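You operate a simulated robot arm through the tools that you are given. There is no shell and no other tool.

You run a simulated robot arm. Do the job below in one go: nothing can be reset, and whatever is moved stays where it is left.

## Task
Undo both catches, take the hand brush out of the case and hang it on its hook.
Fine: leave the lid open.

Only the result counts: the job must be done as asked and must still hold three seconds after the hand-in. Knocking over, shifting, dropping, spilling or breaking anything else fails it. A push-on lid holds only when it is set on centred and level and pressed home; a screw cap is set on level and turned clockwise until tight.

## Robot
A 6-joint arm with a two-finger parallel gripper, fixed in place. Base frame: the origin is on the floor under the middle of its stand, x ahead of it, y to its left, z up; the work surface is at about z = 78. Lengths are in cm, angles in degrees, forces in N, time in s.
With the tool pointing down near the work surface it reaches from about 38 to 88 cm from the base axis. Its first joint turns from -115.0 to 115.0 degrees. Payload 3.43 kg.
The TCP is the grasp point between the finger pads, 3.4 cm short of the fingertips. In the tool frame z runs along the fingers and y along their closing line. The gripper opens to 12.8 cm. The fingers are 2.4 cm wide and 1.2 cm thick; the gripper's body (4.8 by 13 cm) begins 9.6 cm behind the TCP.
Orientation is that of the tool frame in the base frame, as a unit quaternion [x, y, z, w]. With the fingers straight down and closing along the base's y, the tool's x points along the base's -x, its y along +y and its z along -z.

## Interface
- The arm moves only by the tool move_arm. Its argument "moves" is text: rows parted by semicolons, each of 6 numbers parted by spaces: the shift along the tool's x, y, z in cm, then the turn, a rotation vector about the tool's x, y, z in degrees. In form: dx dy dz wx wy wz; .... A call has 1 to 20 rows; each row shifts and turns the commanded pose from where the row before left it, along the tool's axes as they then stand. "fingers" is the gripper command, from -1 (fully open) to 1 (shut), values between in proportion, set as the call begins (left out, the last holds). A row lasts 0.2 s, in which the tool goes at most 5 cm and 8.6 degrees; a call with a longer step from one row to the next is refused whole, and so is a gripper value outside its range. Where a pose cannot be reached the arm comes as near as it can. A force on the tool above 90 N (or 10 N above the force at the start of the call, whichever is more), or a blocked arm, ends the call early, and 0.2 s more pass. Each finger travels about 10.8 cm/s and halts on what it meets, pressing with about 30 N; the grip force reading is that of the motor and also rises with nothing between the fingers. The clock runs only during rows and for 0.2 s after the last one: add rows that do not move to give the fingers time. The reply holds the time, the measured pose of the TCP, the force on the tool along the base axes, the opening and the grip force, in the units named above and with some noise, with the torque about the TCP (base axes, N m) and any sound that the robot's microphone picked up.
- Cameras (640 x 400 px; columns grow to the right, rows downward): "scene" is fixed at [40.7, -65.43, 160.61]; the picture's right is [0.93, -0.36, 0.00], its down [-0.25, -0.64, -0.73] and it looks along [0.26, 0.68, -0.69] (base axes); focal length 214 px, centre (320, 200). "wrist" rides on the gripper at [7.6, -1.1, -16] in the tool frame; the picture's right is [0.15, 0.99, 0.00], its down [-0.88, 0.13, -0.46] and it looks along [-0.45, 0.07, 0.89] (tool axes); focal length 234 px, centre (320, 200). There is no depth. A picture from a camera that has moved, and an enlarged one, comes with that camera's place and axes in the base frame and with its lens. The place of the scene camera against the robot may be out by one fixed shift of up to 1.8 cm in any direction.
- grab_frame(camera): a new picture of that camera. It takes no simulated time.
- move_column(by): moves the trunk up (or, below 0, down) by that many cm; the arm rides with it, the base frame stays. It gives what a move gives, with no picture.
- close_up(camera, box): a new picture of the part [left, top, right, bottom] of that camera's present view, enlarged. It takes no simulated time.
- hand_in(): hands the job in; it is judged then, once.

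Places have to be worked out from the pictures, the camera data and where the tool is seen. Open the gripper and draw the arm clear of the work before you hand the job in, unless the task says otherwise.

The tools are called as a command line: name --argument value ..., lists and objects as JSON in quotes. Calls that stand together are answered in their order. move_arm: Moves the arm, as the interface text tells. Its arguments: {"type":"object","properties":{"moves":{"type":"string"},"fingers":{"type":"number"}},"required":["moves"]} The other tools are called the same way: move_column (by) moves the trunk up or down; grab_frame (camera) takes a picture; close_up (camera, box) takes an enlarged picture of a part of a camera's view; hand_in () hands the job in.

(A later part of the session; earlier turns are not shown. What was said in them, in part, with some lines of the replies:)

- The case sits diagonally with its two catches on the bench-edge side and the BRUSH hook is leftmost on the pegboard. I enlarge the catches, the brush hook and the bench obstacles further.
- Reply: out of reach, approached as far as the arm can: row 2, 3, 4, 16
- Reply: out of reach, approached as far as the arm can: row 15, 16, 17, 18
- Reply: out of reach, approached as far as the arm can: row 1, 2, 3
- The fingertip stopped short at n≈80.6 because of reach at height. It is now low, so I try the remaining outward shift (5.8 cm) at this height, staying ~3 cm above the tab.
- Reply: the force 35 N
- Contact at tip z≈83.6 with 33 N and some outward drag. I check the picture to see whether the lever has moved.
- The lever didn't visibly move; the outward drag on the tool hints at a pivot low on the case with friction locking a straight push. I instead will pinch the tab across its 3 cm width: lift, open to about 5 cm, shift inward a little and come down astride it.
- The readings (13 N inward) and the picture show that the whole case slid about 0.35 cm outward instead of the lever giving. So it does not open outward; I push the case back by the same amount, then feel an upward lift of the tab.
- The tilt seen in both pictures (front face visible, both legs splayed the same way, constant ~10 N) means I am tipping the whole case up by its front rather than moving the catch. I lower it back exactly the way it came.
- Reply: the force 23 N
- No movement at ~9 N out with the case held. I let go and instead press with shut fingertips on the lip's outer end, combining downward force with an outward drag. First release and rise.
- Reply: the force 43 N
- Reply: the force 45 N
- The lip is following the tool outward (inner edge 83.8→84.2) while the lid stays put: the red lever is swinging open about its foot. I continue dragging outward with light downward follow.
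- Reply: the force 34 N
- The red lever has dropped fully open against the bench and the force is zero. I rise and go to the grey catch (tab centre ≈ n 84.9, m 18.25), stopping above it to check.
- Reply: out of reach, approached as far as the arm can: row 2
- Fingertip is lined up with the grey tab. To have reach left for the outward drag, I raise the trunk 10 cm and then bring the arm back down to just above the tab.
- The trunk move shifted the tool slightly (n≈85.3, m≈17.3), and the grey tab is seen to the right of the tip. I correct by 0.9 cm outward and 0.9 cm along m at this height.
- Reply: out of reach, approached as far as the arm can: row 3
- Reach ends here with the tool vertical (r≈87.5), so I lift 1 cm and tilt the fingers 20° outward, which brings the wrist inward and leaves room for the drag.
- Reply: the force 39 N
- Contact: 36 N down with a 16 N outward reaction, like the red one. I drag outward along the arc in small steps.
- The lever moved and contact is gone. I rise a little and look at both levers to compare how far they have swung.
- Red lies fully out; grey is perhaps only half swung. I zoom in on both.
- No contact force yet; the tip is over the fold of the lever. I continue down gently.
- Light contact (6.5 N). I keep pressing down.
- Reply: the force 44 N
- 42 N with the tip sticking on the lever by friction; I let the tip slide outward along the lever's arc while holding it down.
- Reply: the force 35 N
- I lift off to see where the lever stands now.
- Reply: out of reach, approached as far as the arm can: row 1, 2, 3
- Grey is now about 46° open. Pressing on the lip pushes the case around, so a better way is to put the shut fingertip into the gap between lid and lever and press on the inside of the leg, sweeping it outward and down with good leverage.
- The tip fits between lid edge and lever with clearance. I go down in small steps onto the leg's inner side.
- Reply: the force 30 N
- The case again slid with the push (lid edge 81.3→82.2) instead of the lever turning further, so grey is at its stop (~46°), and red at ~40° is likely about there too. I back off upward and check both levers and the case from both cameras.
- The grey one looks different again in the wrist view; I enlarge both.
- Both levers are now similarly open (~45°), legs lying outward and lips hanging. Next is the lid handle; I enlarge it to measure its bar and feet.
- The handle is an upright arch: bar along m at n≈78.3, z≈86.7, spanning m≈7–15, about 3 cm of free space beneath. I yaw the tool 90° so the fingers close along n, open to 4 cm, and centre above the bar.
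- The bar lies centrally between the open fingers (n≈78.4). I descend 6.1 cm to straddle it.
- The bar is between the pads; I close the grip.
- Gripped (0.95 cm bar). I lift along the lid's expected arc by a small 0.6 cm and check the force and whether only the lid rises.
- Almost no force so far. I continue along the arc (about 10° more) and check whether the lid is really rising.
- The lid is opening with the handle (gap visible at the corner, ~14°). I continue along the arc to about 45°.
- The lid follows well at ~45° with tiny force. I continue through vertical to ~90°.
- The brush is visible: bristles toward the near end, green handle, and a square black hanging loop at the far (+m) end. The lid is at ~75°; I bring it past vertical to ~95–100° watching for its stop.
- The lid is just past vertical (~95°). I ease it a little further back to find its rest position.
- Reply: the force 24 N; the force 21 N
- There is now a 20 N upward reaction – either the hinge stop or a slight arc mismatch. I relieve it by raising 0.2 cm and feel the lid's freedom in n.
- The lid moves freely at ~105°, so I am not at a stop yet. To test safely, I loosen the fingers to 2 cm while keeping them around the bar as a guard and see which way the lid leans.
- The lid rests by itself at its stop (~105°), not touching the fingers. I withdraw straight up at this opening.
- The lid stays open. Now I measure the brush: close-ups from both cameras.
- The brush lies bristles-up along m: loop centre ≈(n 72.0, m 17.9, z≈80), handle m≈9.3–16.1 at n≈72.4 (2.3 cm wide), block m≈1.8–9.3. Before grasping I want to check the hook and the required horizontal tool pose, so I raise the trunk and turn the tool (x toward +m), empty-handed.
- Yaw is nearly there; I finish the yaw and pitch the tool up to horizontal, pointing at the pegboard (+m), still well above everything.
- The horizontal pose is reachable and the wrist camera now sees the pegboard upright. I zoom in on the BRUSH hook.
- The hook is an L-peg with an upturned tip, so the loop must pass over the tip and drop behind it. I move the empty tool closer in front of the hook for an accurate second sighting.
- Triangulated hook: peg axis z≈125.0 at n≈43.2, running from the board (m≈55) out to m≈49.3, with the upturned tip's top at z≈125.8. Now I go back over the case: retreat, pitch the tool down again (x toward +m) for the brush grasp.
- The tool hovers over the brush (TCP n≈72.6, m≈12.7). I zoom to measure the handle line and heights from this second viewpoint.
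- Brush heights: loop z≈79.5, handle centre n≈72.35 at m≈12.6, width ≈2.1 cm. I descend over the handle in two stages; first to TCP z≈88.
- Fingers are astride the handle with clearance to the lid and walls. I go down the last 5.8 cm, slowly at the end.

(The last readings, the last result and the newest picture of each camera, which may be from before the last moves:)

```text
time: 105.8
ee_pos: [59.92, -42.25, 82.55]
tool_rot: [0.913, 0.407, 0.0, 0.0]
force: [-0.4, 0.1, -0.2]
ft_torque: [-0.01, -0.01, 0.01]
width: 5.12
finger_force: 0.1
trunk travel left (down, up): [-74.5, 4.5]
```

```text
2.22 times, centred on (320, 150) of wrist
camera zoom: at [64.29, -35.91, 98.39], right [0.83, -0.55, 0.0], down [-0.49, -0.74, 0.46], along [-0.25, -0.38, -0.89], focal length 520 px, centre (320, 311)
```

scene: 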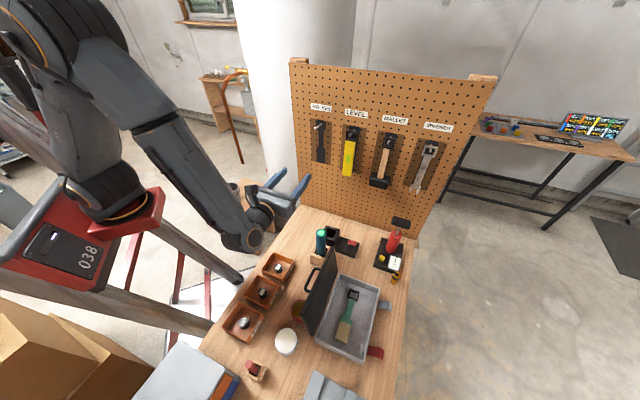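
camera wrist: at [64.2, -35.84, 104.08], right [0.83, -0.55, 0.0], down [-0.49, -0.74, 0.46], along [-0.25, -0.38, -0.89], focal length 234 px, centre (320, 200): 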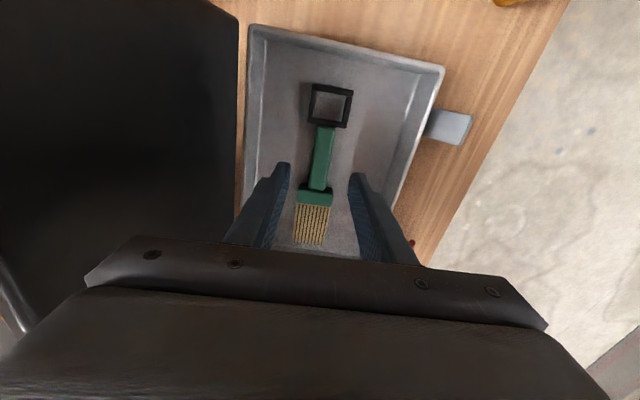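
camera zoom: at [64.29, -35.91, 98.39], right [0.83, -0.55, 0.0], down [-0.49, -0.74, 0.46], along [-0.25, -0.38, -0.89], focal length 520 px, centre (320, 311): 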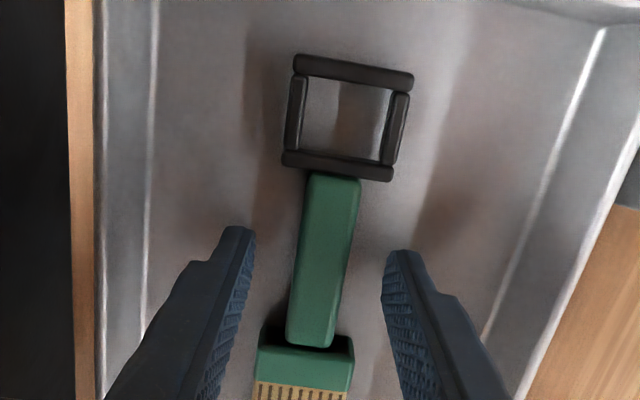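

Well centred on the handle. I lower 0.25 cm more and close the grip.

move_arm --moves "0 0 0.25 0 0 0; 0 0 0 0 0 0" --fingers 0.2

move_arm --moves "0 0 0 0 0 0; 0 0 0 0 0 0; 0 0 0 0 0 0; 0 0 0 0 0 0" --fingers 1

close_up --camera "wrist" --box '[240, 60, 400, 240]'

```text
time: 106.4
ee_pos: [60.04, -42.34, 82.22]
tool_rot: [0.913, 0.408, 0.0, 0.001]
force: [0.4, -0.1, 0.0]
ft_torque: [0.04, -0.01, -0.05]
width: 5.11
finger_force: 0.1
trunk travel left (down, up): [-74.5, 4.5]
```

```text
time: 107.4
ee_pos: [60.11, -42.32, 82.23]
tool_rot: [0.913, 0.408, 0.0, 0.001]
force: [-0.3, -0.4, -1.3]
ft_torque: [0.02, -0.04, 0.0]
width: 1.93
finger_force: 29.9
trunk travel left (down, up): [-74.5, 4.5]
```

```text
2.22 times, centred on (320, 150) of wrist
camera zoom: at [64.31, -35.9, 98.13], right [0.83, -0.55, 0.0], down [-0.49, -0.74, 0.46], along [-0.25, -0.38, -0.89], focal length 520 px, centre (320, 311)
```

zoom: 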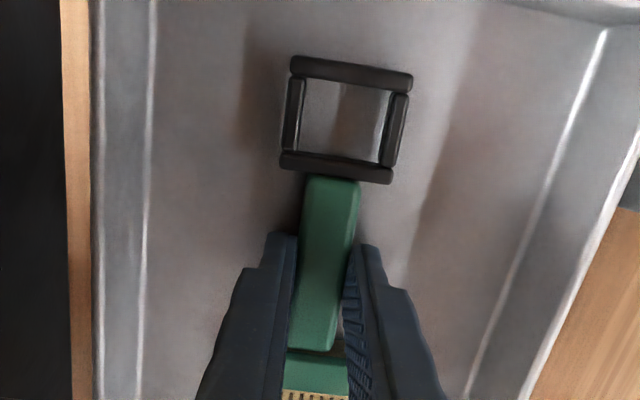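

The handle is gripped (1.93 cm). I lift slowly straight up a few cm and check that the brush comes along cleanly.

move_arm --moves "0 0 -0.5 0 0 0; 0 0 -1 0 0 0; 0 0 -1.5 0 0 0; 0 0 -2 0 0 0; 0 0 0 0 0 0" --fingers 1

grab_frame --camera "wrist"

close_up --camera "scene" --box '[290, 240, 410, 370]'

```text
time: 108.6
ee_pos: [60.16, -42.06, 87.08]
tool_rot: [0.913, 0.407, 0.001, 0.001]
force: [-0.2, 0.2, -1.1]
ft_torque: [0.04, 0.0, 0.0]
width: 1.9
finger_force: 30.0
trunk travel left (down, up): [-74.5, 4.5]
```

```text
taken
camera wrist: at [64.39, -35.91, 103.18], right [0.83, -0.55, 0.0], down [-0.49, -0.74, 0.46], along [-0.25, -0.38, -0.89], focal length 234 px, centre (320, 200)
```

wrist: 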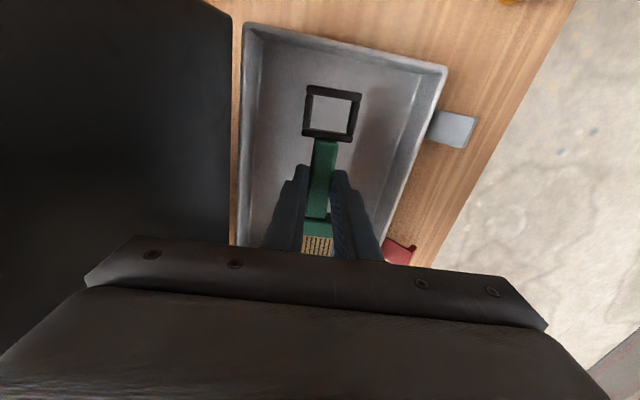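

```text
3.08 times, centred on (350, 305) of scene
camera zoom: at [40.7, -65.43, 160.61], right [0.93, -0.36, 0.0], down [-0.25, -0.64, -0.73], along [0.26, 0.68, -0.69], focal length 660 px, centre (228, -123)
```

zoom: 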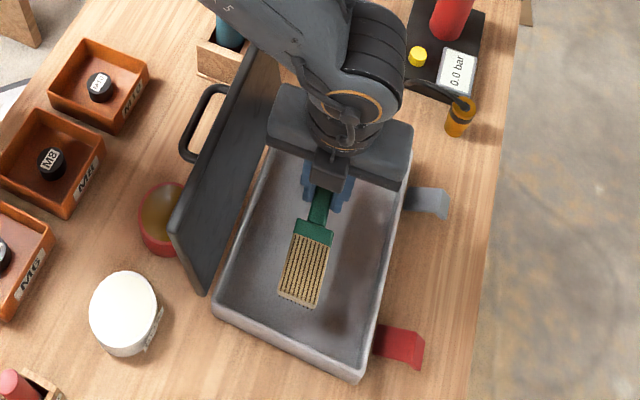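

The brush comes up level in the grip. Loop centre in the tool frame ≈ (5.4, 0.1, 2.7). I lift to z≈119 and square the yaw to the pegboard.

move_arm --moves "0 0 -3 0 0 0; 0 0 -4 0 0 0; 0 0 -4 0 0 0; 0 0 -4 0 0 0; 0 0 -4 0 0 0; 0 0 -4 0 0 0; 0 0 -4 0 0 0; 0 0 -4 0 0 0; 0 0 0 0 0 1.55; 0 0 0 0 0 1.55; 0 0 0 0 0 0" --fingers 1

grab_frame --camera "wrist"

```text
time: 111.0
ee_pos: [59.98, -42.19, 118.1]
tool_rot: [0.924, 0.383, 0.001, 0.001]
force: [-0.4, 0.1, -0.7]
ft_torque: [0.01, -0.01, 0.01]
width: 1.92
finger_force: 30.4
trunk travel left (down, up): [-74.5, 4.5]
```

```text
taken
camera wrist: at [64.68, -36.13, 134.06], right [0.8, -0.6, 0.0], down [-0.53, -0.71, 0.46], along [-0.27, -0.37, -0.89], focal length 234 px, centre (320, 200)
```

wrist: 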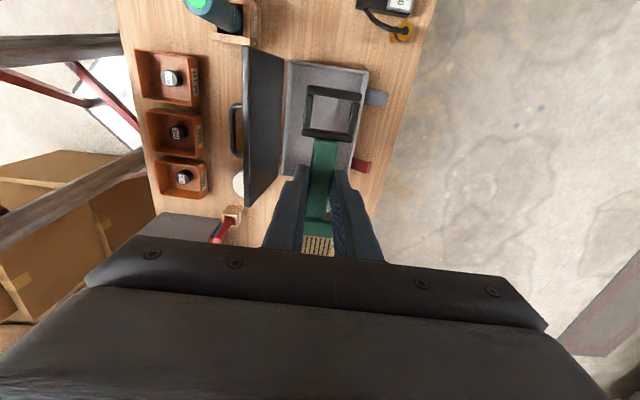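

Brush is held firmly. I pitch the tool up to horizontal so the loop points up, then travel to a standoff in front of the hook.

move_arm --moves "0 0 0 0 8.2 0; 0 0 0 0 8.2 0; 0 0 0 0 8.2 0; 0 0 0 0 8.2 0; 0 0 0 0 8.2 0; 0 0 0 0 8.2 0; 0 0 0 0 8.2 0; 0 0 0 0 8.2 0; 0 0 0 0 8.2 0; 0 0 0 0 8.2 0; 0 0 0 0 8 0; 0 0 0 0 0 0" --fingers 1

grab_frame --camera "wrist"

grab_frame --camera "scene"

```text
time: 113.6
ee_pos: [60.01, -42.23, 118.27]
tool_rot: [0.653, 0.271, 0.653, -0.271]
force: [0.7, 0.4, -0.7]
ft_torque: [0.01, 0.03, -0.03]
width: 1.9
finger_force: 30.0
trunk travel left (down, up): [-74.5, 4.5]
```

```text
taken
camera wrist: at [47.95, -52.79, 125.76], right [0.7, -0.7, 0.15], down [-0.23, -0.41, -0.88], along [0.68, 0.58, -0.45], focal length 234 px, centre (320, 200)
```

wrist: 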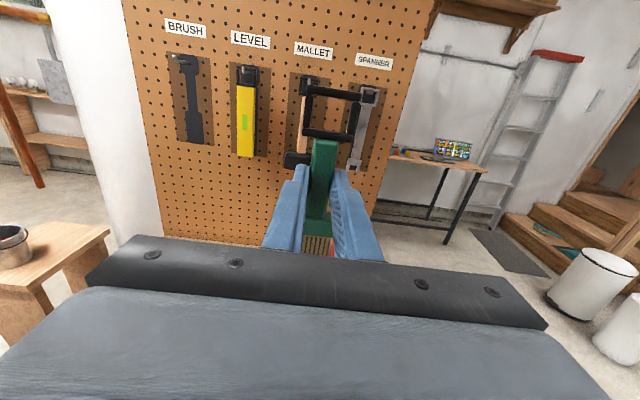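

```text
taken
```

scene: 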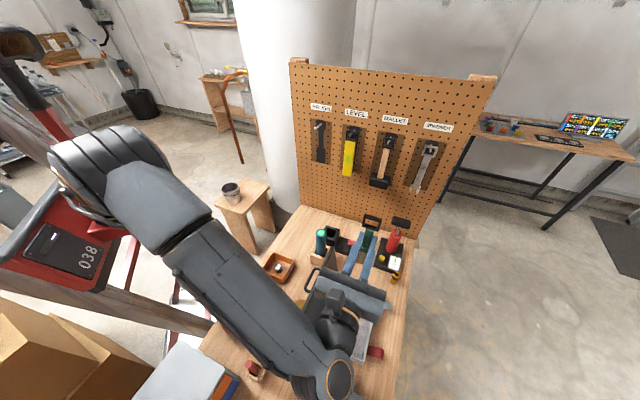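

The brush is upright with its loop on top. I travel to a standoff in front of the BRUSH hook (n≈43.1), keeping ~15 cm away from it.

move_arm --moves "0 -3.65 2.1 0 0 0; 0 -3.65 2.1 0 0 0; 0.4 -3.65 2.1 0 0 0; 0.4 -3.65 2.1 0 0 0; 0.4 -3.65 2.1 0 0 0; 0.4 -3.65 2.1 0 0 0; 0 -3.65 2.1 0 0 0; 0 -3.6 2.1 0 0 0; 0 0 0 0 0 0" --fingers 1

grab_frame --camera "wrist"

close_up --camera "wrist" --box '[260, 20, 400, 180]'

```text
time: 115.6
ee_pos: [51.1, -9.65, 119.84]
tool_rot: [0.653, 0.271, 0.654, -0.27]
force: [-0.4, 0.6, -0.6]
ft_torque: [-0.02, 0.0, 0.01]
width: 1.9
finger_force: 29.3
trunk travel left (down, up): [-74.5, 4.5]
```

```text
taken
camera wrist: at [39.03, -20.28, 127.47], right [0.7, -0.7, 0.15], down [-0.23, -0.42, -0.88], along [0.68, 0.58, -0.45], focal length 234 px, centre (320, 200)
```

wrist: 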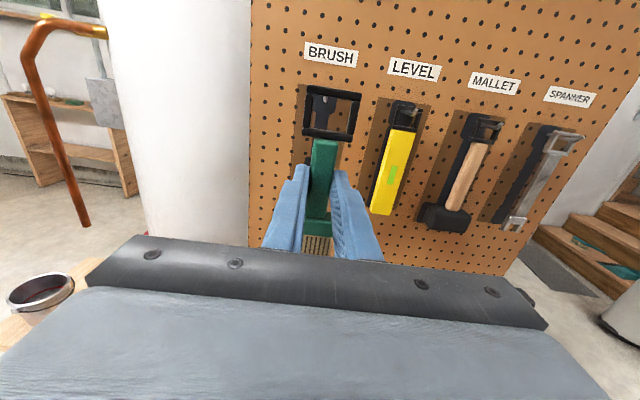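

```text
2.50 times, centred on (330, 100) of wrist
camera zoom: at [39.03, -20.28, 127.47], right [0.7, -0.7, 0.15], down [-0.23, -0.42, -0.88], along [0.68, 0.58, -0.45], focal length 585 px, centre (295, 450)
```

zoom: 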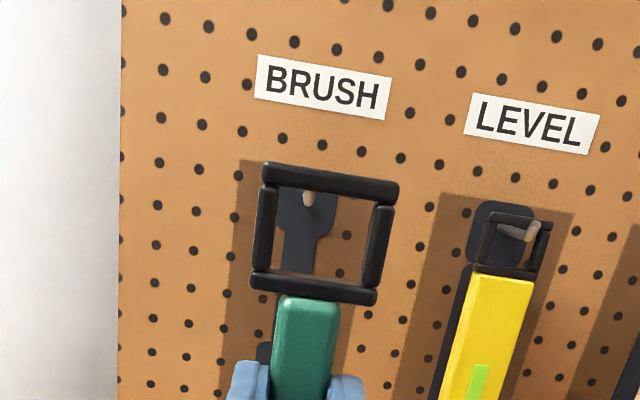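

The hook tip shows through the loop already: hole centre ≈ z 125.25, n 43.0, matching the peg (z 124.7–125.8, n≈43.1). I advance 13.5 cm straight toward the board and check alignment again before threading.

move_arm --moves "0 0.1 3.4 0 0 0; 0 0 3.4 0 0 0; 0 0 3.4 0 0 0; 0 0 3.3 0 0 0; 0 0 0 0 0 0" --fingers 1

close_up --camera "wrist" --box '[260, 20, 400, 180]'

close_up --camera "scene" --box '[270, 80, 370, 200]'

```text
time: 116.8
ee_pos: [60.77, -0.03, 119.78]
tool_rot: [0.652, 0.272, 0.653, -0.27]
force: [0.8, 1.1, -1.0]
ft_torque: [0.0, 0.04, -0.01]
width: 1.92
finger_force: 30.0
trunk travel left (down, up): [-74.5, 4.5]
```

```text
2.50 times, centred on (330, 100) of wrist
camera zoom: at [48.75, -10.65, 127.35], right [0.7, -0.7, 0.15], down [-0.23, -0.41, -0.88], along [0.68, 0.58, -0.45], focal length 585 px, centre (295, 450)
```

zoom: 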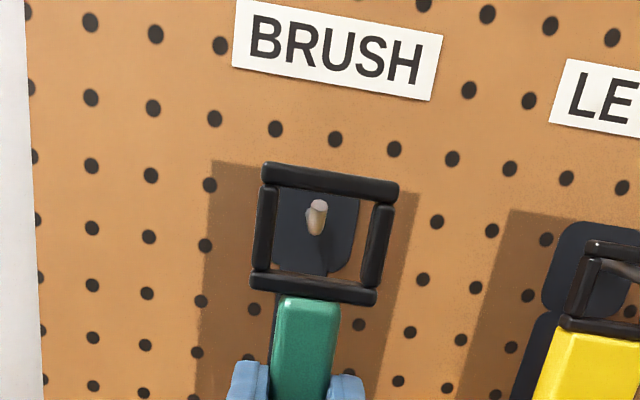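

```text
3.33 times, centred on (320, 140) of scene
camera zoom: at [40.7, -65.43, 160.61], right [0.93, -0.36, 0.0], down [-0.25, -0.64, -0.73], along [0.26, 0.68, -0.69], focal length 715 px, centre (320, 400)
```

zoom: 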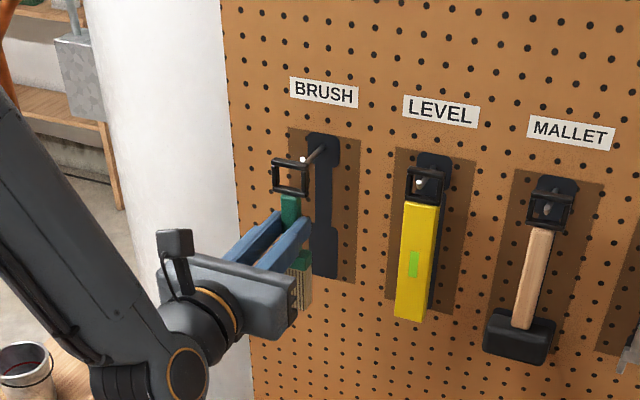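

Measured again: tip top z≈125.9, peg underside ≈124.75, n≈43.1, while the hole spans z≈124.0–126.3. I raise 0.15 cm and advance to the tip in small steps.

move_arm --moves "0.15 0.08 0.7 0 0 0; 0 0 0.8 0 0 0; 0 0 0.8 0 0 0; 0 0 0.7 0 0 0; 0 0 0 0 0 0" --fingers 1

close_up --camera "wrist" --box '[280, 60, 380, 160]'

close_up --camera "scene" --box '[295, 100, 345, 160]'

```text
time: 118.0
ee_pos: [62.98, 1.95, 119.83]
tool_rot: [0.653, 0.272, 0.653, -0.271]
force: [-0.4, 0.7, -1.6]
ft_torque: [0.01, 0.0, 0.01]
width: 1.9
finger_force: 30.0
trunk travel left (down, up): [-74.5, 4.5]
```

```text
4.00 times, centred on (330, 110) of wrist
camera zoom: at [51.0, -8.67, 127.38], right [0.7, -0.7, 0.15], down [-0.23, -0.42, -0.88], along [0.68, 0.58, -0.45], focal length 937 px, centre (280, 560)
```

zoom: 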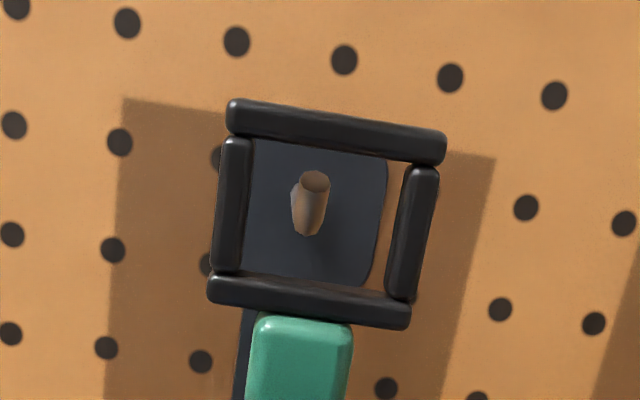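

```text
6.67 times, centred on (320, 130) of scene
camera zoom: at [40.7, -65.43, 160.61], right [0.93, -0.36, 0.0], down [-0.25, -0.64, -0.73], along [0.26, 0.68, -0.69], focal length 1430 px, centre (320, 667)
```

zoom: 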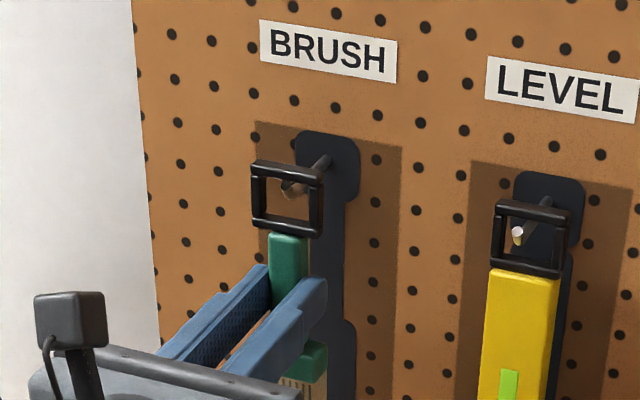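

Tip is inside the loop opening with ~0.5 cm above and below. I advance another 2.8 cm so the loop passes behind the upturned tip.

move_arm --moves "0 0 0.7 0 0 0; 0 0 0.7 0 0 0; 0 0 0.7 0 0 0; 0 0 0.7 0 0 0; 0 0 0 0 0 0" --fingers 1

close_up --camera "wrist" --box '[280, 60, 380, 160]'

close_up --camera "scene" --box '[295, 100, 345, 160]'

```text
time: 119.2
ee_pos: [65.05, 3.78, 119.81]
tool_rot: [0.653, 0.271, 0.654, -0.27]
force: [-0.5, -0.1, -0.6]
ft_torque: [0.0, 0.02, -0.04]
width: 1.91
finger_force: 30.1
trunk travel left (down, up): [-74.5, 4.5]
```

```text
4.00 times, centred on (330, 110) of wrist
camera zoom: at [53.02, -6.74, 127.4], right [0.7, -0.7, 0.15], down [-0.23, -0.42, -0.88], along [0.68, 0.58, -0.45], focal length 937 px, centre (280, 560)
```

zoom: 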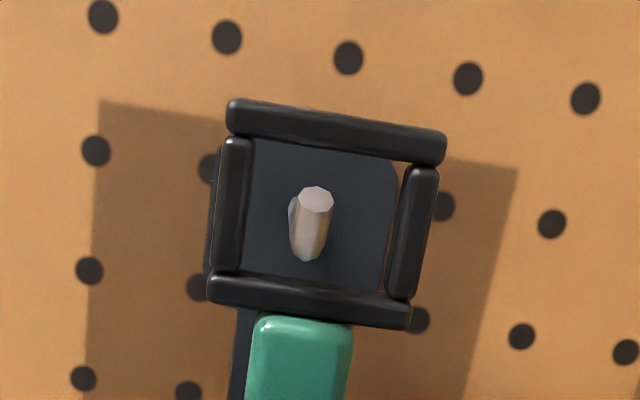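

```text
6.67 times, centred on (320, 130) of scene
camera zoom: at [40.7, -65.43, 160.61], right [0.93, -0.36, 0.0], down [-0.25, -0.64, -0.73], along [0.26, 0.68, -0.69], focal length 1430 px, centre (320, 667)
```

zoom: 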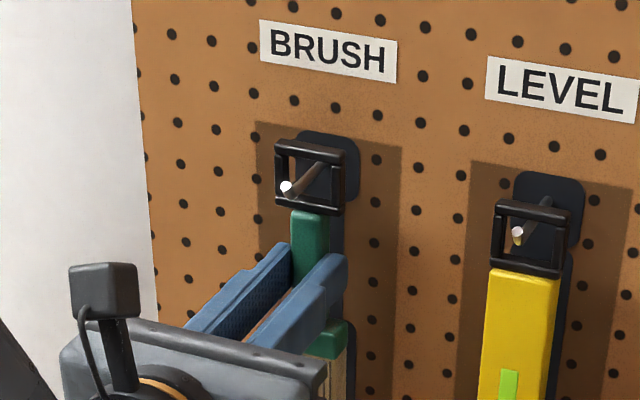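

The loop is now behind the tip (the white tip stands in front of it). I lower in small steps until the top bar rests on the peg.

move_arm --moves "-0.25 -0.08 0.1 0 0 0; -0.25 0 0 0 0 0; -0.15 0 0 0 0 0; 0 0 0 0 0 0" --fingers 1

close_up --camera "wrist" --box '[280, 60, 380, 160]'

```text
time: 120.2
ee_pos: [64.98, 3.91, 119.29]
tool_rot: [0.653, 0.271, 0.654, -0.27]
force: [-0.3, 0.0, -0.7]
ft_torque: [0.0, 0.02, 0.03]
width: 1.91
finger_force: 29.6
trunk travel left (down, up): [-74.5, 4.5]
```

```text
4.00 times, centred on (330, 110) of wrist
camera zoom: at [53.02, -6.56, 126.77], right [0.7, -0.7, 0.15], down [-0.23, -0.42, -0.88], along [0.68, 0.58, -0.45], focal length 937 px, centre (280, 560)
```

zoom: 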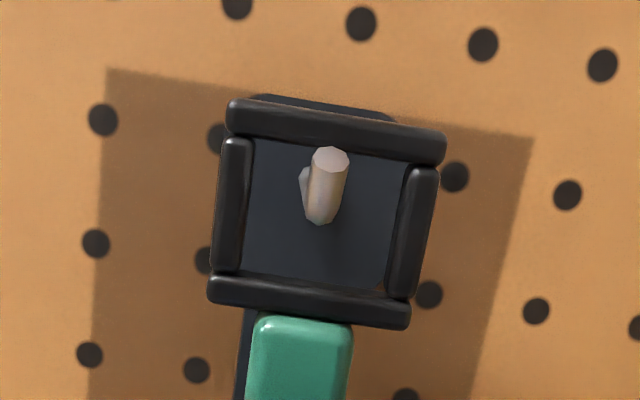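

No contact yet; the tip now overlaps the top bar in view. I continue lowering in 0.15 cm steps.

move_arm --moves "-0.15 0 0 0 0 0; -0.15 0 0 0 0 0; 0 0 0 0 0 0" --fingers 1

move_arm --moves "-0.12 0 0 0 0 0; -0.12 0 0 0 0 0; 0 0 0 0 0 0" --fingers 1

close_up --camera "wrist" --box '[280, 60, 380, 160]'

close_up --camera "scene" --box '[295, 100, 345, 160]'

```text
time: 121.0
ee_pos: [65.03, 4.03, 118.78]
tool_rot: [0.653, 0.272, 0.653, -0.271]
force: [0.5, -0.1, -0.8]
ft_torque: [0.01, -0.01, 0.01]
width: 1.92
finger_force: 29.7
trunk travel left (down, up): [-74.5, 4.5]
```

```text
time: 121.8
ee_pos: [65.17, 4.04, 118.66]
tool_rot: [0.652, 0.271, 0.654, -0.27]
force: [1.6, -0.4, 8.6]
ft_torque: [0.08, 0.0, -0.05]
width: 1.91
finger_force: 29.2
trunk travel left (down, up): [-74.5, 4.5]
```

```text
4.00 times, centred on (330, 110) of wrist
camera zoom: at [53.01, -6.58, 126.31], right [0.7, -0.7, 0.15], down [-0.23, -0.41, -0.88], along [0.68, 0.58, -0.45], focal length 937 px, centre (280, 560)
```

zoom: 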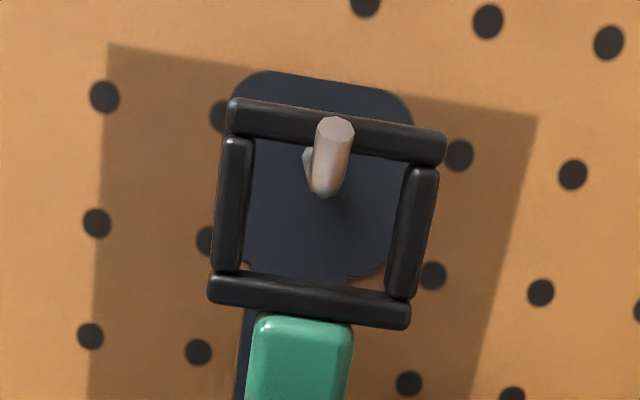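

```text
6.67 times, centred on (320, 130) of scene
camera zoom: at [40.7, -65.43, 160.61], right [0.93, -0.36, 0.0], down [-0.25, -0.64, -0.73], along [0.26, 0.68, -0.69], focal length 1430 px, centre (320, 667)
```

zoom: 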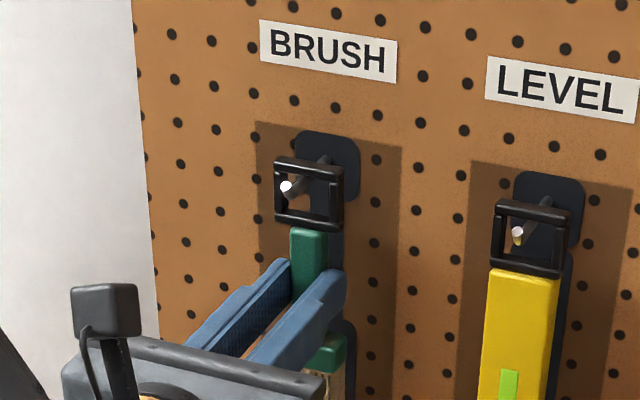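

Contact at 8.6 N: the loop's top bar rests on the peg. I ease up by 0.07 cm to unload, then open the fingers and leave them still for a moment.

move_arm --moves "0.07 0 0 0 0 0; 0 0 0 0 0 0" --fingers 1

move_arm --moves "0 0 0 0 0 0; 0 0 0 0 0 0; 0 0 0 0 0 0; 0 0 0 0 0 0" --fingers 0.4

close_up --camera "wrist" --box '[250, 40, 400, 240]'

close_up --camera "scene" --box '[285, 100, 365, 200]'

```text
time: 122.4
ee_pos: [64.92, 3.87, 118.81]
tool_rot: [0.652, 0.272, 0.654, -0.27]
force: [-1.1, -0.9, 8.1]
ft_torque: [0.12, -0.2, 0.03]
width: 1.93
finger_force: 29.9
trunk travel left (down, up): [-74.5, 4.5]
```

```text
time: 123.4
ee_pos: [65.05, 4.0, 118.73]
tool_rot: [0.653, 0.272, 0.653, -0.27]
force: [1.0, -0.2, 0.0]
ft_torque: [0.02, 0.01, -0.03]
width: 3.83
finger_force: 0.1
trunk travel left (down, up): [-74.5, 4.5]
```

```text
2.00 times, centred on (325, 140) of wrist
camera zoom: at [53.05, -6.57, 126.31], right [0.7, -0.7, 0.15], down [-0.23, -0.42, -0.88], along [0.68, 0.58, -0.45], focal length 468 px, centre (310, 320)
```

zoom: 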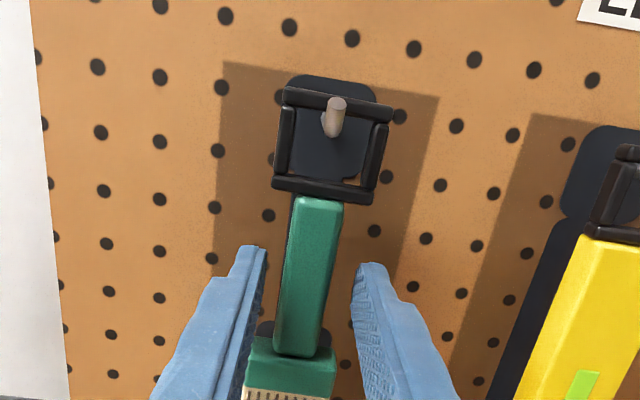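

```text
4.00 times, centred on (325, 150) of scene
camera zoom: at [40.7, -65.43, 160.61], right [0.93, -0.36, 0.0], down [-0.25, -0.64, -0.73], along [0.26, 0.68, -0.69], focal length 858 px, centre (300, 400)
```

zoom: 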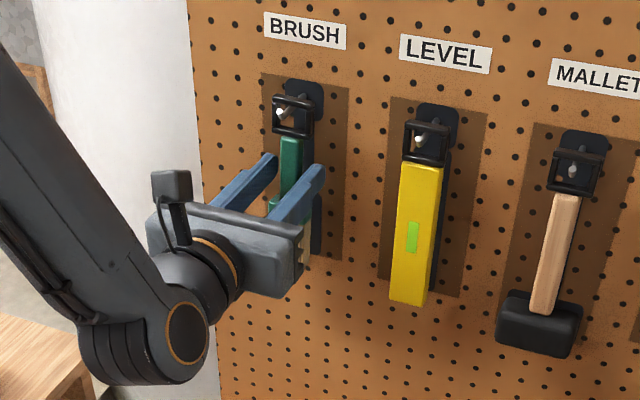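

The brush hangs on the hook by itself, free of the fingers. I open a bit wider and retreat straight back from the board.

move_arm --moves "0 0 0 0 0 0; 0 0 -0.8 0 0 0; 0 0 -1.5 0 0 0; 0 0 -2.5 0 0 0; 0 0 -4 0 0 0; 0 0 -4 0 0 0; 0 0 0 0 0 0" --fingers 0.15

grab_frame --camera "wrist"

close_up --camera "scene" --box '[285, 100, 365, 200]'

```text
time: 125.0
ee_pos: [55.9, -5.2, 118.78]
tool_rot: [0.653, 0.271, 0.654, -0.27]
force: [0.2, -0.3, -1.1]
ft_torque: [0.03, 0.01, -0.02]
width: 5.44
finger_force: 0.0
trunk travel left (down, up): [-74.5, 4.5]
```

```text
taken
camera wrist: at [43.92, -15.71, 126.29], right [0.7, -0.7, 0.15], down [-0.23, -0.42, -0.88], along [0.68, 0.58, -0.45], focal length 234 px, centre (320, 200)
```

wrist: 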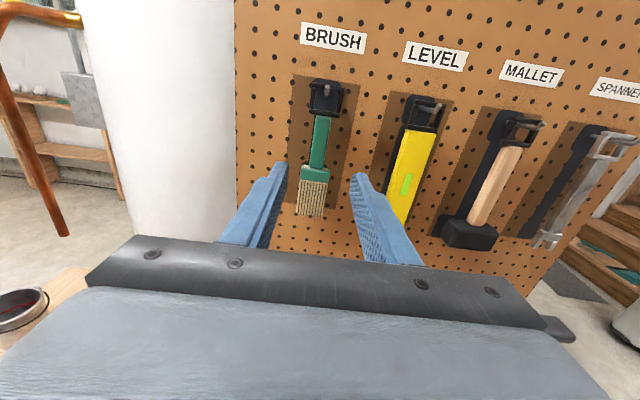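

```text
4.00 times, centred on (325, 150) of scene
camera zoom: at [40.7, -65.43, 160.61], right [0.93, -0.36, 0.0], down [-0.25, -0.64, -0.73], along [0.26, 0.68, -0.69], focal length 858 px, centre (300, 400)
```

zoom: 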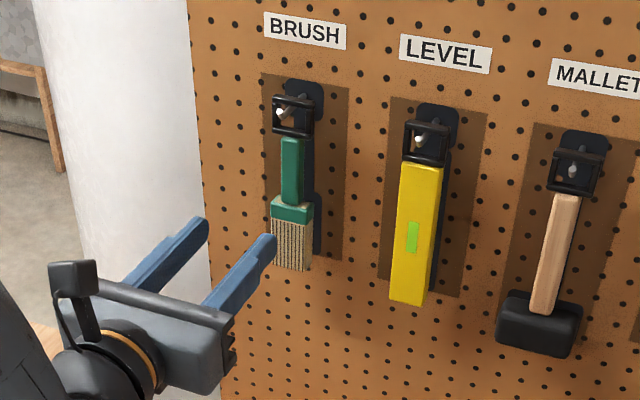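

The brush hangs cleanly on its hook and the tool is clear. I draw further back and compare the case and catches with the first picture using the same close-up box.

move_arm --moves "0 0 -4 0 0 0; 0.5 0 -4 0 0 0; 0.5 2 -3 0 0 0; 0 0 0 0 0 0" --fingers 0.15

close_up --camera "scene" --box '[300, 250, 420, 390]'

grab_frame --camera "scene"

```text
time: 126.0
ee_pos: [49.32, -14.42, 119.77]
tool_rot: [0.653, 0.271, 0.653, -0.271]
force: [-0.6, -0.4, -0.5]
ft_torque: [-0.02, 0.0, 0.05]
width: 5.44
finger_force: 0.1
trunk travel left (down, up): [-74.5, 4.5]
```

```text
2.86 times, centred on (360, 320) of scene
camera zoom: at [40.7, -65.43, 160.61], right [0.93, -0.36, 0.0], down [-0.25, -0.64, -0.73], along [0.26, 0.68, -0.69], focal length 613 px, centre (206, -143)
```

zoom: 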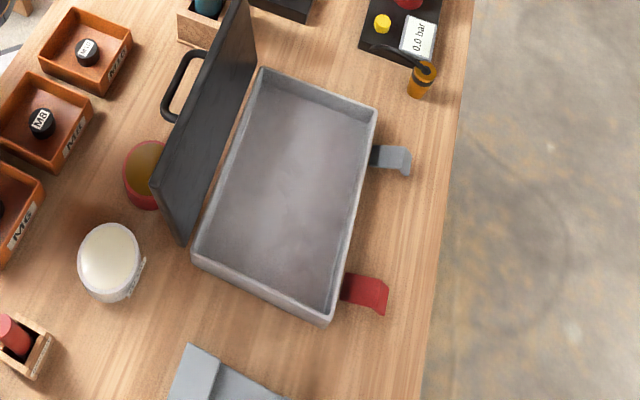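

```text
taken
```

scene: 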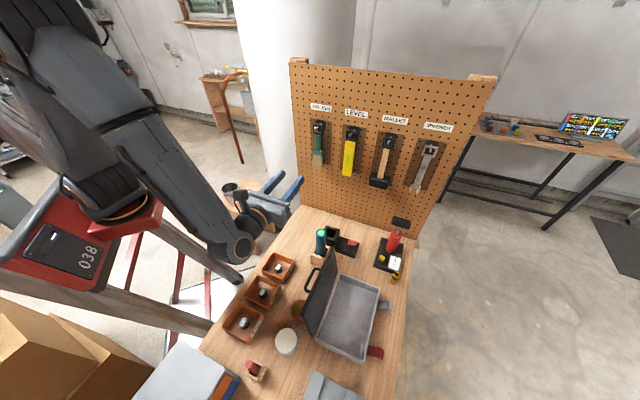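

Everything else is where it was, but the case has crept ≈2.1 cm inward (−n) and ≈0.6 cm along +m while I worked the catches. I'll push it gently back from the inside with shut fingers; first bring the tool over the case and point it down again.

move_arm --moves "0 3.86 -1.91 0 0 0; 0 3.86 -1.91 0 0 0; 0 3.86 -1.91 0 0 0; 0 3.86 -1.91 0 0 0; 0 3.86 -1.91 0 0 0; 0 3.86 -1.91 0 0 0; 0 3.86 -1.91 0 0 0; 0 0 0 0 -8.2 0; 0 0 0 0 -8.2 0; 0 0 0 0 -8.2 0; 0 0 0 0 -8.2 0; 0 0 0 0 -8.2 0; 0 0 0 0 -8.2 0; 0 0 0 0 -8.2 0; 0 0 0 0 -8.2 0; 0 0 0 0 -8.2 0; 0 0 0 0 -8.2 0; 0 0 0 0 -8 0; 0 0 0 0 0 0" --fingers 1

move_arm --moves "0 0 0 0 0 -7.5; 0 0 0 0 0 -7.5; 0 0 0 0 0 -7.5; 0 0 0 0 0 -7.5; 0 0 0 0 0 -7.5; 0 0 0 0 0 -7.5; 0 0 0 0 0 -7.5; 0 0 0 0 0 -7.5; 0 0 0 0 0 -7.5; 0 0 0 0 0 -7.5; 0 0 0 0 0 -7.5; 0 0 0 0 0 -7.5; -1.5 0 3 0 0 0; -1.5 0 3 0 0 0; -1 0 4 0 0 0; 0 0 0 0 0 0" --fingers 1

grab_frame --camera "wrist"

grab_frame --camera "scene"

```text
time: 130.0
ee_pos: [59.17, -42.9, 119.79]
tool_rot: [0.924, 0.382, 0.0, 0.001]
force: [-0.2, 0.9, -0.5]
ft_torque: [0.01, 0.01, 0.0]
width: 0.0
finger_force: 29.7
trunk travel left (down, up): [-74.5, 4.5]
```

```text
time: 133.4
ee_pos: [62.23, -45.75, 109.81]
tool_rot: [0.383, 0.924, 0.0, 0.0]
force: [-0.7, -0.4, -0.2]
ft_torque: [0.0, 0.0, 0.01]
width: 0.0
finger_force: 29.9
trunk travel left (down, up): [-74.5, 4.5]
```

```text
taken
camera wrist: at [56.16, -41.27, 125.75], right [0.6, 0.8, 0.0], down [0.71, -0.53, 0.46], along [0.37, -0.27, -0.89], focal length 234 px, centre (320, 200)
```

wrist: 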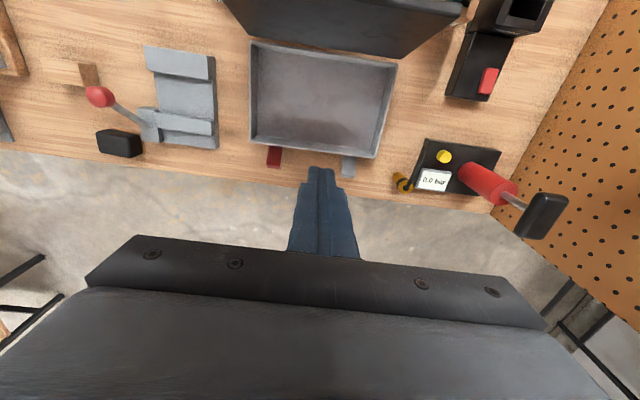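

```text
taken
```

scene: 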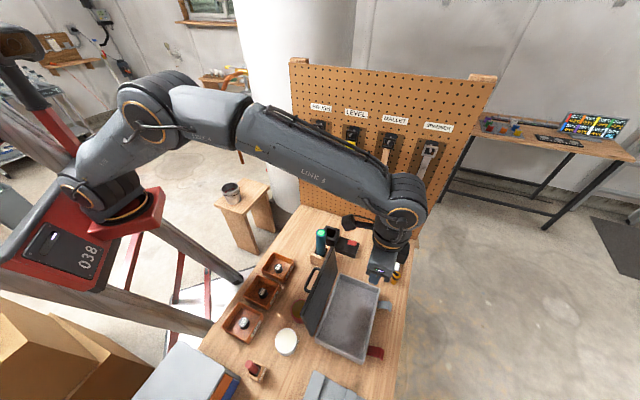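

I zoom in to measure the case outline from directly above.

close_up --camera "wrist" --box '[230, 20, 410, 190]'

```text
2.35 times, centred on (320, 105) of wrist
camera zoom: at [56.16, -41.27, 125.75], right [0.6, 0.8, 0.0], down [0.71, -0.53, 0.46], along [0.37, -0.27, -0.89], focal length 551 px, centre (320, 424)
```

zoom: 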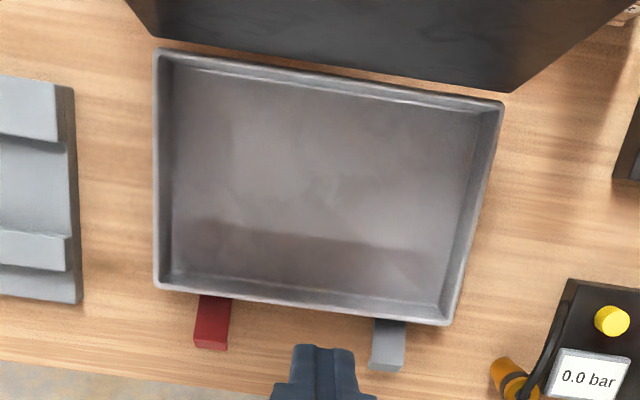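

Case outline now: front edge n≈81.0 (near end) to 80.2 (far end), rear 65.3/64.5, i.e. ~2.5 cm inward and turned about −3° from the start. I lower the shut fingers into the case near the far end of its front wall to push it back outward.

move_arm --moves "-0.3 3.4 3 0 0 0; -0.35 3.4 3 0 0 0; 0 0 5 0 0 0; 0 0 5 0 0 0; 0 0 4 0 0 0; 0 0 3 0 0 0; 0 0 2 0 0 0; 0 0 1.2 0 0 0; 0 0 0 0 0 0" --fingers 1

grab_frame --camera "wrist"

close_up --camera "scene" --box '[290, 220, 420, 390]'

```text
time: 135.4
ee_pos: [67.36, -41.16, 83.42]
tool_rot: [0.383, 0.924, -0.001, 0.001]
force: [-0.5, -0.2, 0.2]
ft_torque: [0.05, 0.03, -0.02]
width: 0.0
finger_force: 30.1
trunk travel left (down, up): [-74.5, 4.5]
```

```text
taken
camera wrist: at [61.31, -36.8, 99.53], right [0.6, 0.8, 0.0], down [0.71, -0.53, 0.46], along [0.37, -0.27, -0.89], focal length 234 px, centre (320, 200)
```

wrist: 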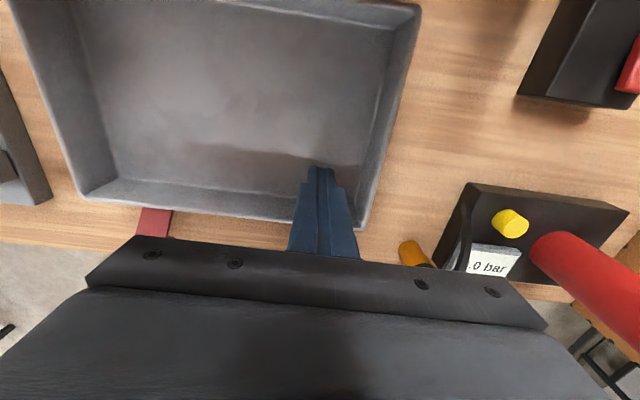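

```text
2.35 times, centred on (355, 305) of scene
camera zoom: at [40.7, -65.43, 160.61], right [0.93, -0.36, 0.0], down [-0.25, -0.64, -0.73], along [0.26, 0.68, -0.69], focal length 505 px, centre (238, -47)
```

zoom: 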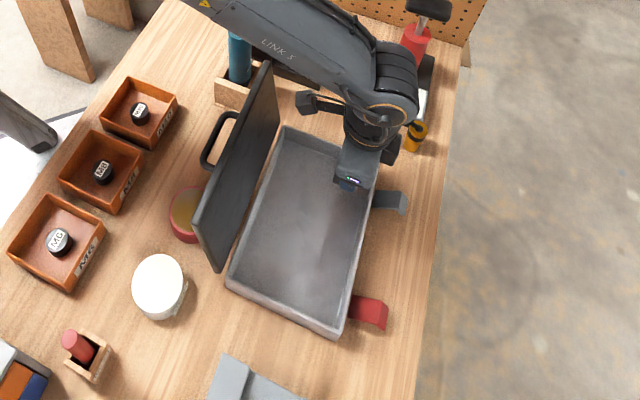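

The fingers are inside the case, free of contact. I push outward in small steps toward the front wall and watch the force.

move_arm --moves "-0.5 0 0 0 0 0; -0.5 0 0 0 0 0; -0.5 0 0 0 0 0; -0.4 0 0 0 0 0; 0 0 0 0 0 0" --fingers 1

move_arm --moves "-0.3 0 0 0 0 0; -0.3 0 0 0 0 0; -0.3 0 0 0 0 0; 0 0 0 0 0 0" --fingers 1

grab_frame --camera "wrist"

```text
time: 136.6
ee_pos: [68.76, -42.78, 83.59]
tool_rot: [0.383, 0.924, 0.0, 0.001]
force: [0.8, 0.2, -0.2]
ft_torque: [0.01, 0.0, 0.0]
width: 0.0
finger_force: 30.0
trunk travel left (down, up): [-74.5, 4.5]
```

```text
time: 137.6
ee_pos: [69.42, -43.26, 83.58]
tool_rot: [0.382, 0.924, 0.0, 0.0]
force: [-4.8, 3.8, -0.8]
ft_torque: [0.15, 0.07, -0.02]
width: 0.0
finger_force: 30.7
trunk travel left (down, up): [-74.5, 4.5]
```

```text
taken
camera wrist: at [63.28, -38.78, 99.53], right [0.6, 0.8, 0.0], down [0.71, -0.53, 0.46], along [0.37, -0.27, -0.89], focal length 234 px, centre (320, 200)
```

wrist: 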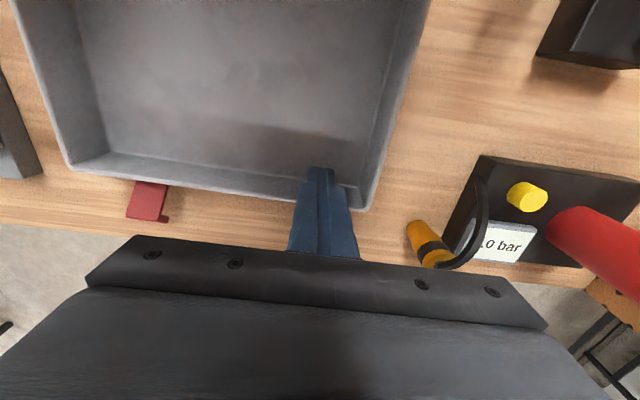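

Contact (≈6 N) and the far end is starting to move. I push another 1.4 cm and re-measure.

move_arm --moves "-0.35 0 0 0 0 0; -0.35 0 0 0 0 0; -0.35 0 0 0 0 0; -0.35 0 0 0 0 0; 0 0 0 0 0 0" --fingers 1

close_up --camera "scene" --box '[300, 250, 420, 390]'

grab_frame --camera "wrist"

```text
time: 138.8
ee_pos: [70.48, -44.29, 83.66]
tool_rot: [0.383, 0.924, 0.0, 0.001]
force: [-2.5, 1.4, 0.3]
ft_torque: [0.09, 0.08, -0.01]
width: 0.04
finger_force: 30.4
trunk travel left (down, up): [-74.5, 4.5]
```

```text
2.86 times, centred on (360, 320) of scene
camera zoom: at [40.7, -65.43, 160.61], right [0.93, -0.36, 0.0], down [-0.25, -0.64, -0.73], along [0.26, 0.68, -0.69], focal length 613 px, centre (206, -143)
```

zoom: 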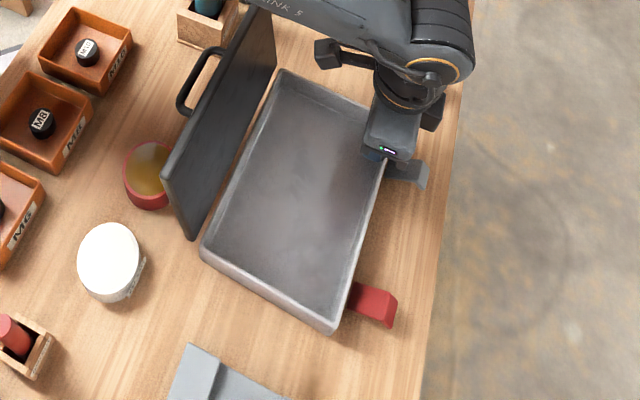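

```text
taken
camera wrist: at [64.28, -39.82, 99.55], right [0.6, 0.8, 0.0], down [0.71, -0.53, 0.46], along [0.37, -0.27, -0.89], focal length 234 px, centre (320, 200)
```

wrist: 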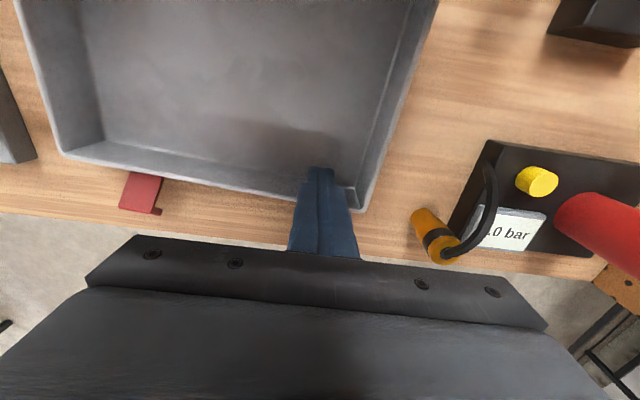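

The case has turned outward: front now n≈81.3 (near) to 82.6 (far). To finish I push at m≈8 for about 1.45 cm, which moves the near end more. Back off inward first, then slide across.

move_arm --moves "1 0 0 0 0 0; 1 -1 0 0 0 0; 0 -3.2 0 0 0 0; 0 -3.2 0 0 0 0; 0 -3 0 0 0 0; -0.5 0 0 0 0 0; -0.5 0 0 0 0 0; 0 0 0 0 0 0" --fingers 1

move_arm --moves "-0.4 0 0 0 0 0; -0.4 0 0 0 0 0; -0.4 0 0 0 0 0; -0.3 0 0 0 0 0; 0 0 0 0 0 0" --fingers 1

grab_frame --camera "wrist"

```text
time: 140.6
ee_pos: [62.25, -50.89, 83.67]
tool_rot: [0.382, 0.924, 0.0, 0.0]
force: [0.4, 0.0, -0.3]
ft_torque: [-0.01, 0.0, 0.02]
width: 0.02
finger_force: 30.1
trunk travel left (down, up): [-74.5, 4.5]
```

```text
time: 141.8
ee_pos: [63.38, -51.98, 83.7]
tool_rot: [0.383, 0.924, 0.0, 0.001]
force: [-3.0, 5.4, 1.2]
ft_torque: [0.15, 0.08, 0.01]
width: 0.0
finger_force: 29.9
trunk travel left (down, up): [-74.5, 4.5]
```

```text
taken
camera wrist: at [57.3, -47.51, 99.62], right [0.6, 0.8, 0.0], down [0.71, -0.53, 0.46], along [0.37, -0.27, -0.89], focal length 234 px, centre (320, 200)
```

wrist: 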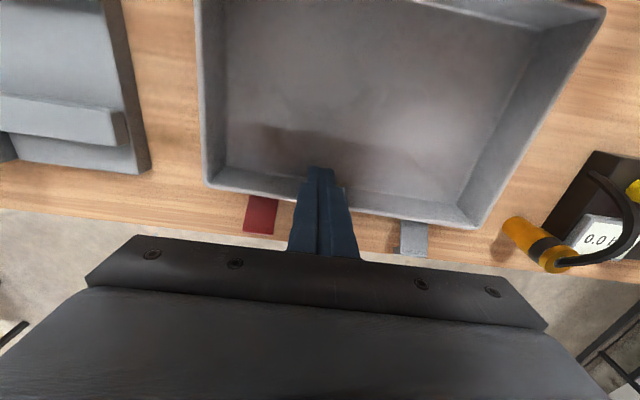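

Front edge now n≈82.9 (near) to 83.6 (far), essentially the original place and angle. I back off, rise out of the case and check with the scene camera.

move_arm --moves "0.6 0 0 0 0 0; 0.4 0 -2 0 0 0; 0 0 -4 0 0 0; 0 0 -5 0 0 0; 0 0 -5 0 0 0; 0 0 -5 0 0 0; 0 0 -5 0 0 0; 0 0 -5 0 0 0; 4 3 0 0 0 0; 4 3 0 0 0 0; 4 3 0 0 0 0; 4 3 0 0 0 0; 0 0 0 0 0 0" --fingers 1

close_up --camera "scene" --box '[300, 250, 420, 390]'

grab_frame --camera "wrist"

grab_frame --camera "scene"

```text
time: 144.6
ee_pos: [59.88, -31.5, 114.39]
tool_rot: [0.383, 0.924, -0.001, 0.0]
force: [-1.1, 0.2, -0.6]
ft_torque: [0.0, -0.01, -0.03]
width: 0.0
finger_force: 30.1
trunk travel left (down, up): [-74.5, 4.5]
```

```text
2.86 times, centred on (360, 320) of scene
camera zoom: at [40.7, -65.43, 160.61], right [0.93, -0.36, 0.0], down [-0.25, -0.64, -0.73], along [0.26, 0.68, -0.69], focal length 613 px, centre (206, -143)
```

zoom: 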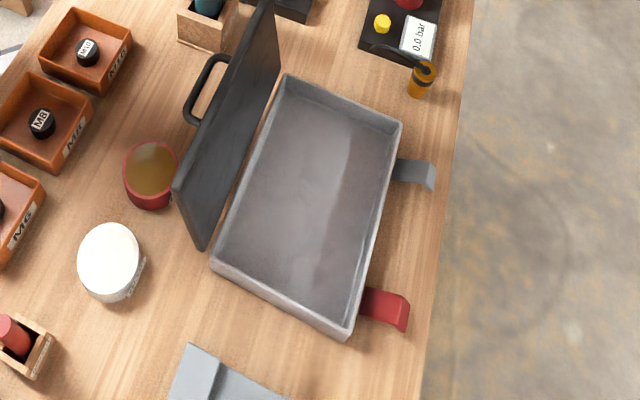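

```text
taken
camera wrist: at [53.76, -26.92, 130.29], right [0.6, 0.8, 0.0], down [0.71, -0.53, 0.46], along [0.37, -0.27, -0.89], focal length 234 px, centre (320, 200)
```

wrist: 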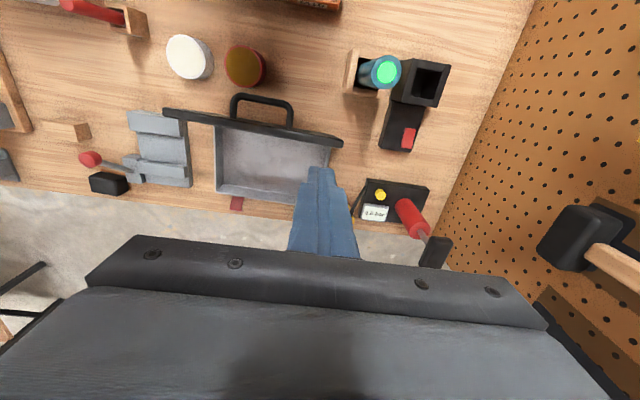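

```text
taken
```

scene: 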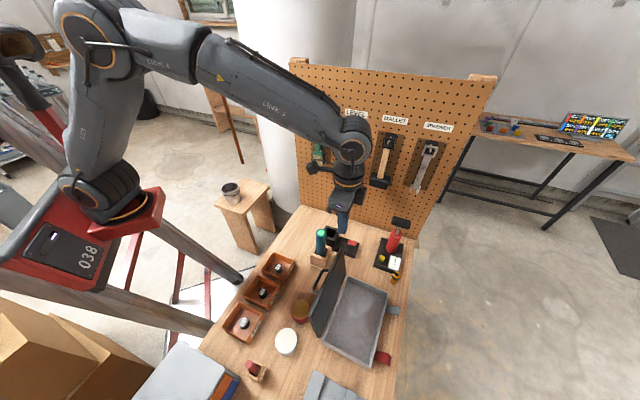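

The case outline now coincides with its original position to within a couple of millimetres, and all other objects are unmoved. I open the gripper and draw the arm back and up, clear of the work.

move_arm --moves "0 0 -4 0 0 0; 0 0 -4 0 0 0; 2.5 -3 -2 0 0 0; 2.5 -3 -2 0 0 0; 2.5 -3 -2 0 0 0; 2.5 -3 -2 0 0 0; 2.5 -3 0 0 0 0; 2 -3 0 0 0 0; 0 0 0 0 0 0; 0 0 0 0 0 0" --fingers -1

grab_frame --camera "scene"

close_up --camera "scene" --box '[285, 80, 445, 210]'

close_up --camera "scene" --box '[200, 200, 440, 400]'

```text
time: 146.8
ee_pos: [36.81, -33.95, 130.44]
tool_rot: [0.383, 0.924, 0.0, 0.001]
force: [-0.1, 0.3, 0.5]
ft_torque: [0.02, 0.01, 0.01]
width: 12.8
finger_force: 0.1
trunk travel left (down, up): [-74.5, 4.5]
```

```text
taken
```

scene: 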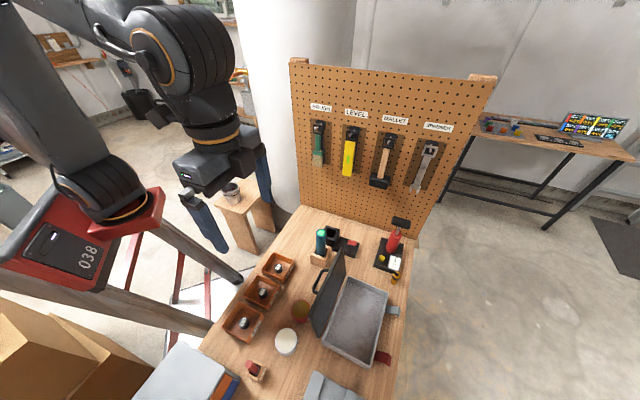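

```text
3.08 times, centred on (365, 145) of scene
camera zoom: at [40.7, -65.43, 160.61], right [0.93, -0.36, 0.0], down [-0.25, -0.64, -0.73], along [0.26, 0.68, -0.69], focal length 660 px, centre (182, 369)
```

zoom: 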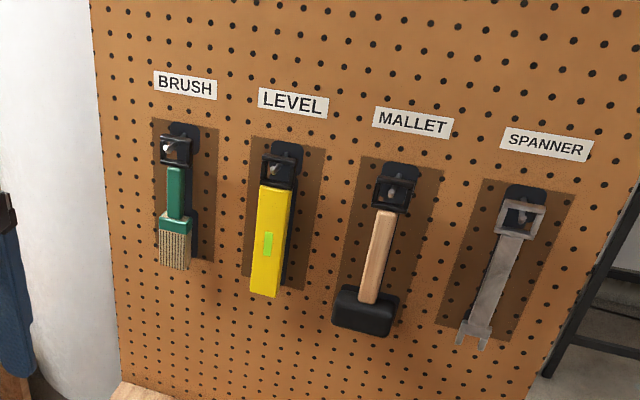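

```text
2.00 times, centred on (320, 300) of scene
camera zoom: at [40.7, -65.43, 160.61], right [0.93, -0.36, 0.0], down [-0.25, -0.64, -0.73], along [0.26, 0.68, -0.69], focal length 429 px, centre (320, 0)
```

zoom: 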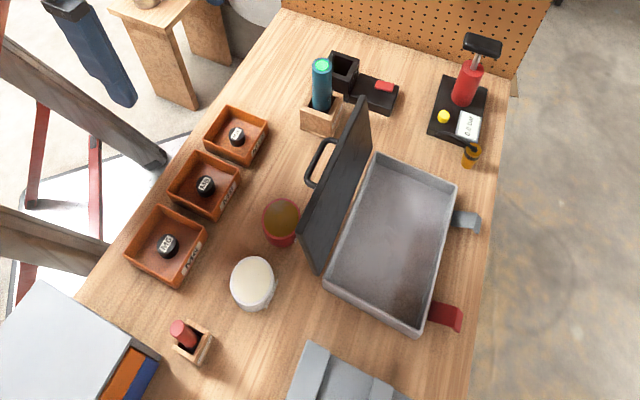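

The brush hangs on its hook like the other tools, and both catches are swung open. The lid stands open at its stop, the other objects look unmoved from the first picture, and the gripper is open and clear. I hand the job in.

hand_in

```text
The job is handed in.
```

I undid both catches, took the hand brush out of the case and hung it on its hook. The job is handed in; no verdict came back.

- **Brush:** it hangs on the BRUSH hook with its loop behind the upturned tip. It stayed there after I let go and drew back.
- **Catches:** both levers are swung outward about 45°. The grey one would not go further when pushed, so I took that as its stop. I did not push the red one past the same angle. The lid lifted freely after that.
- **Lid:** left open, resting on its own at about 105°.
- **Case position:** working the catches tipped the case up at the front once. It also slid the case about 2.5 cm and turned it about 3°. I pushed it back from the inside, and its outline now matches the first picture to within a few millimetres.
- **Everything else:** the other items on the bench and pegboard look unmoved compared with the first pictures.
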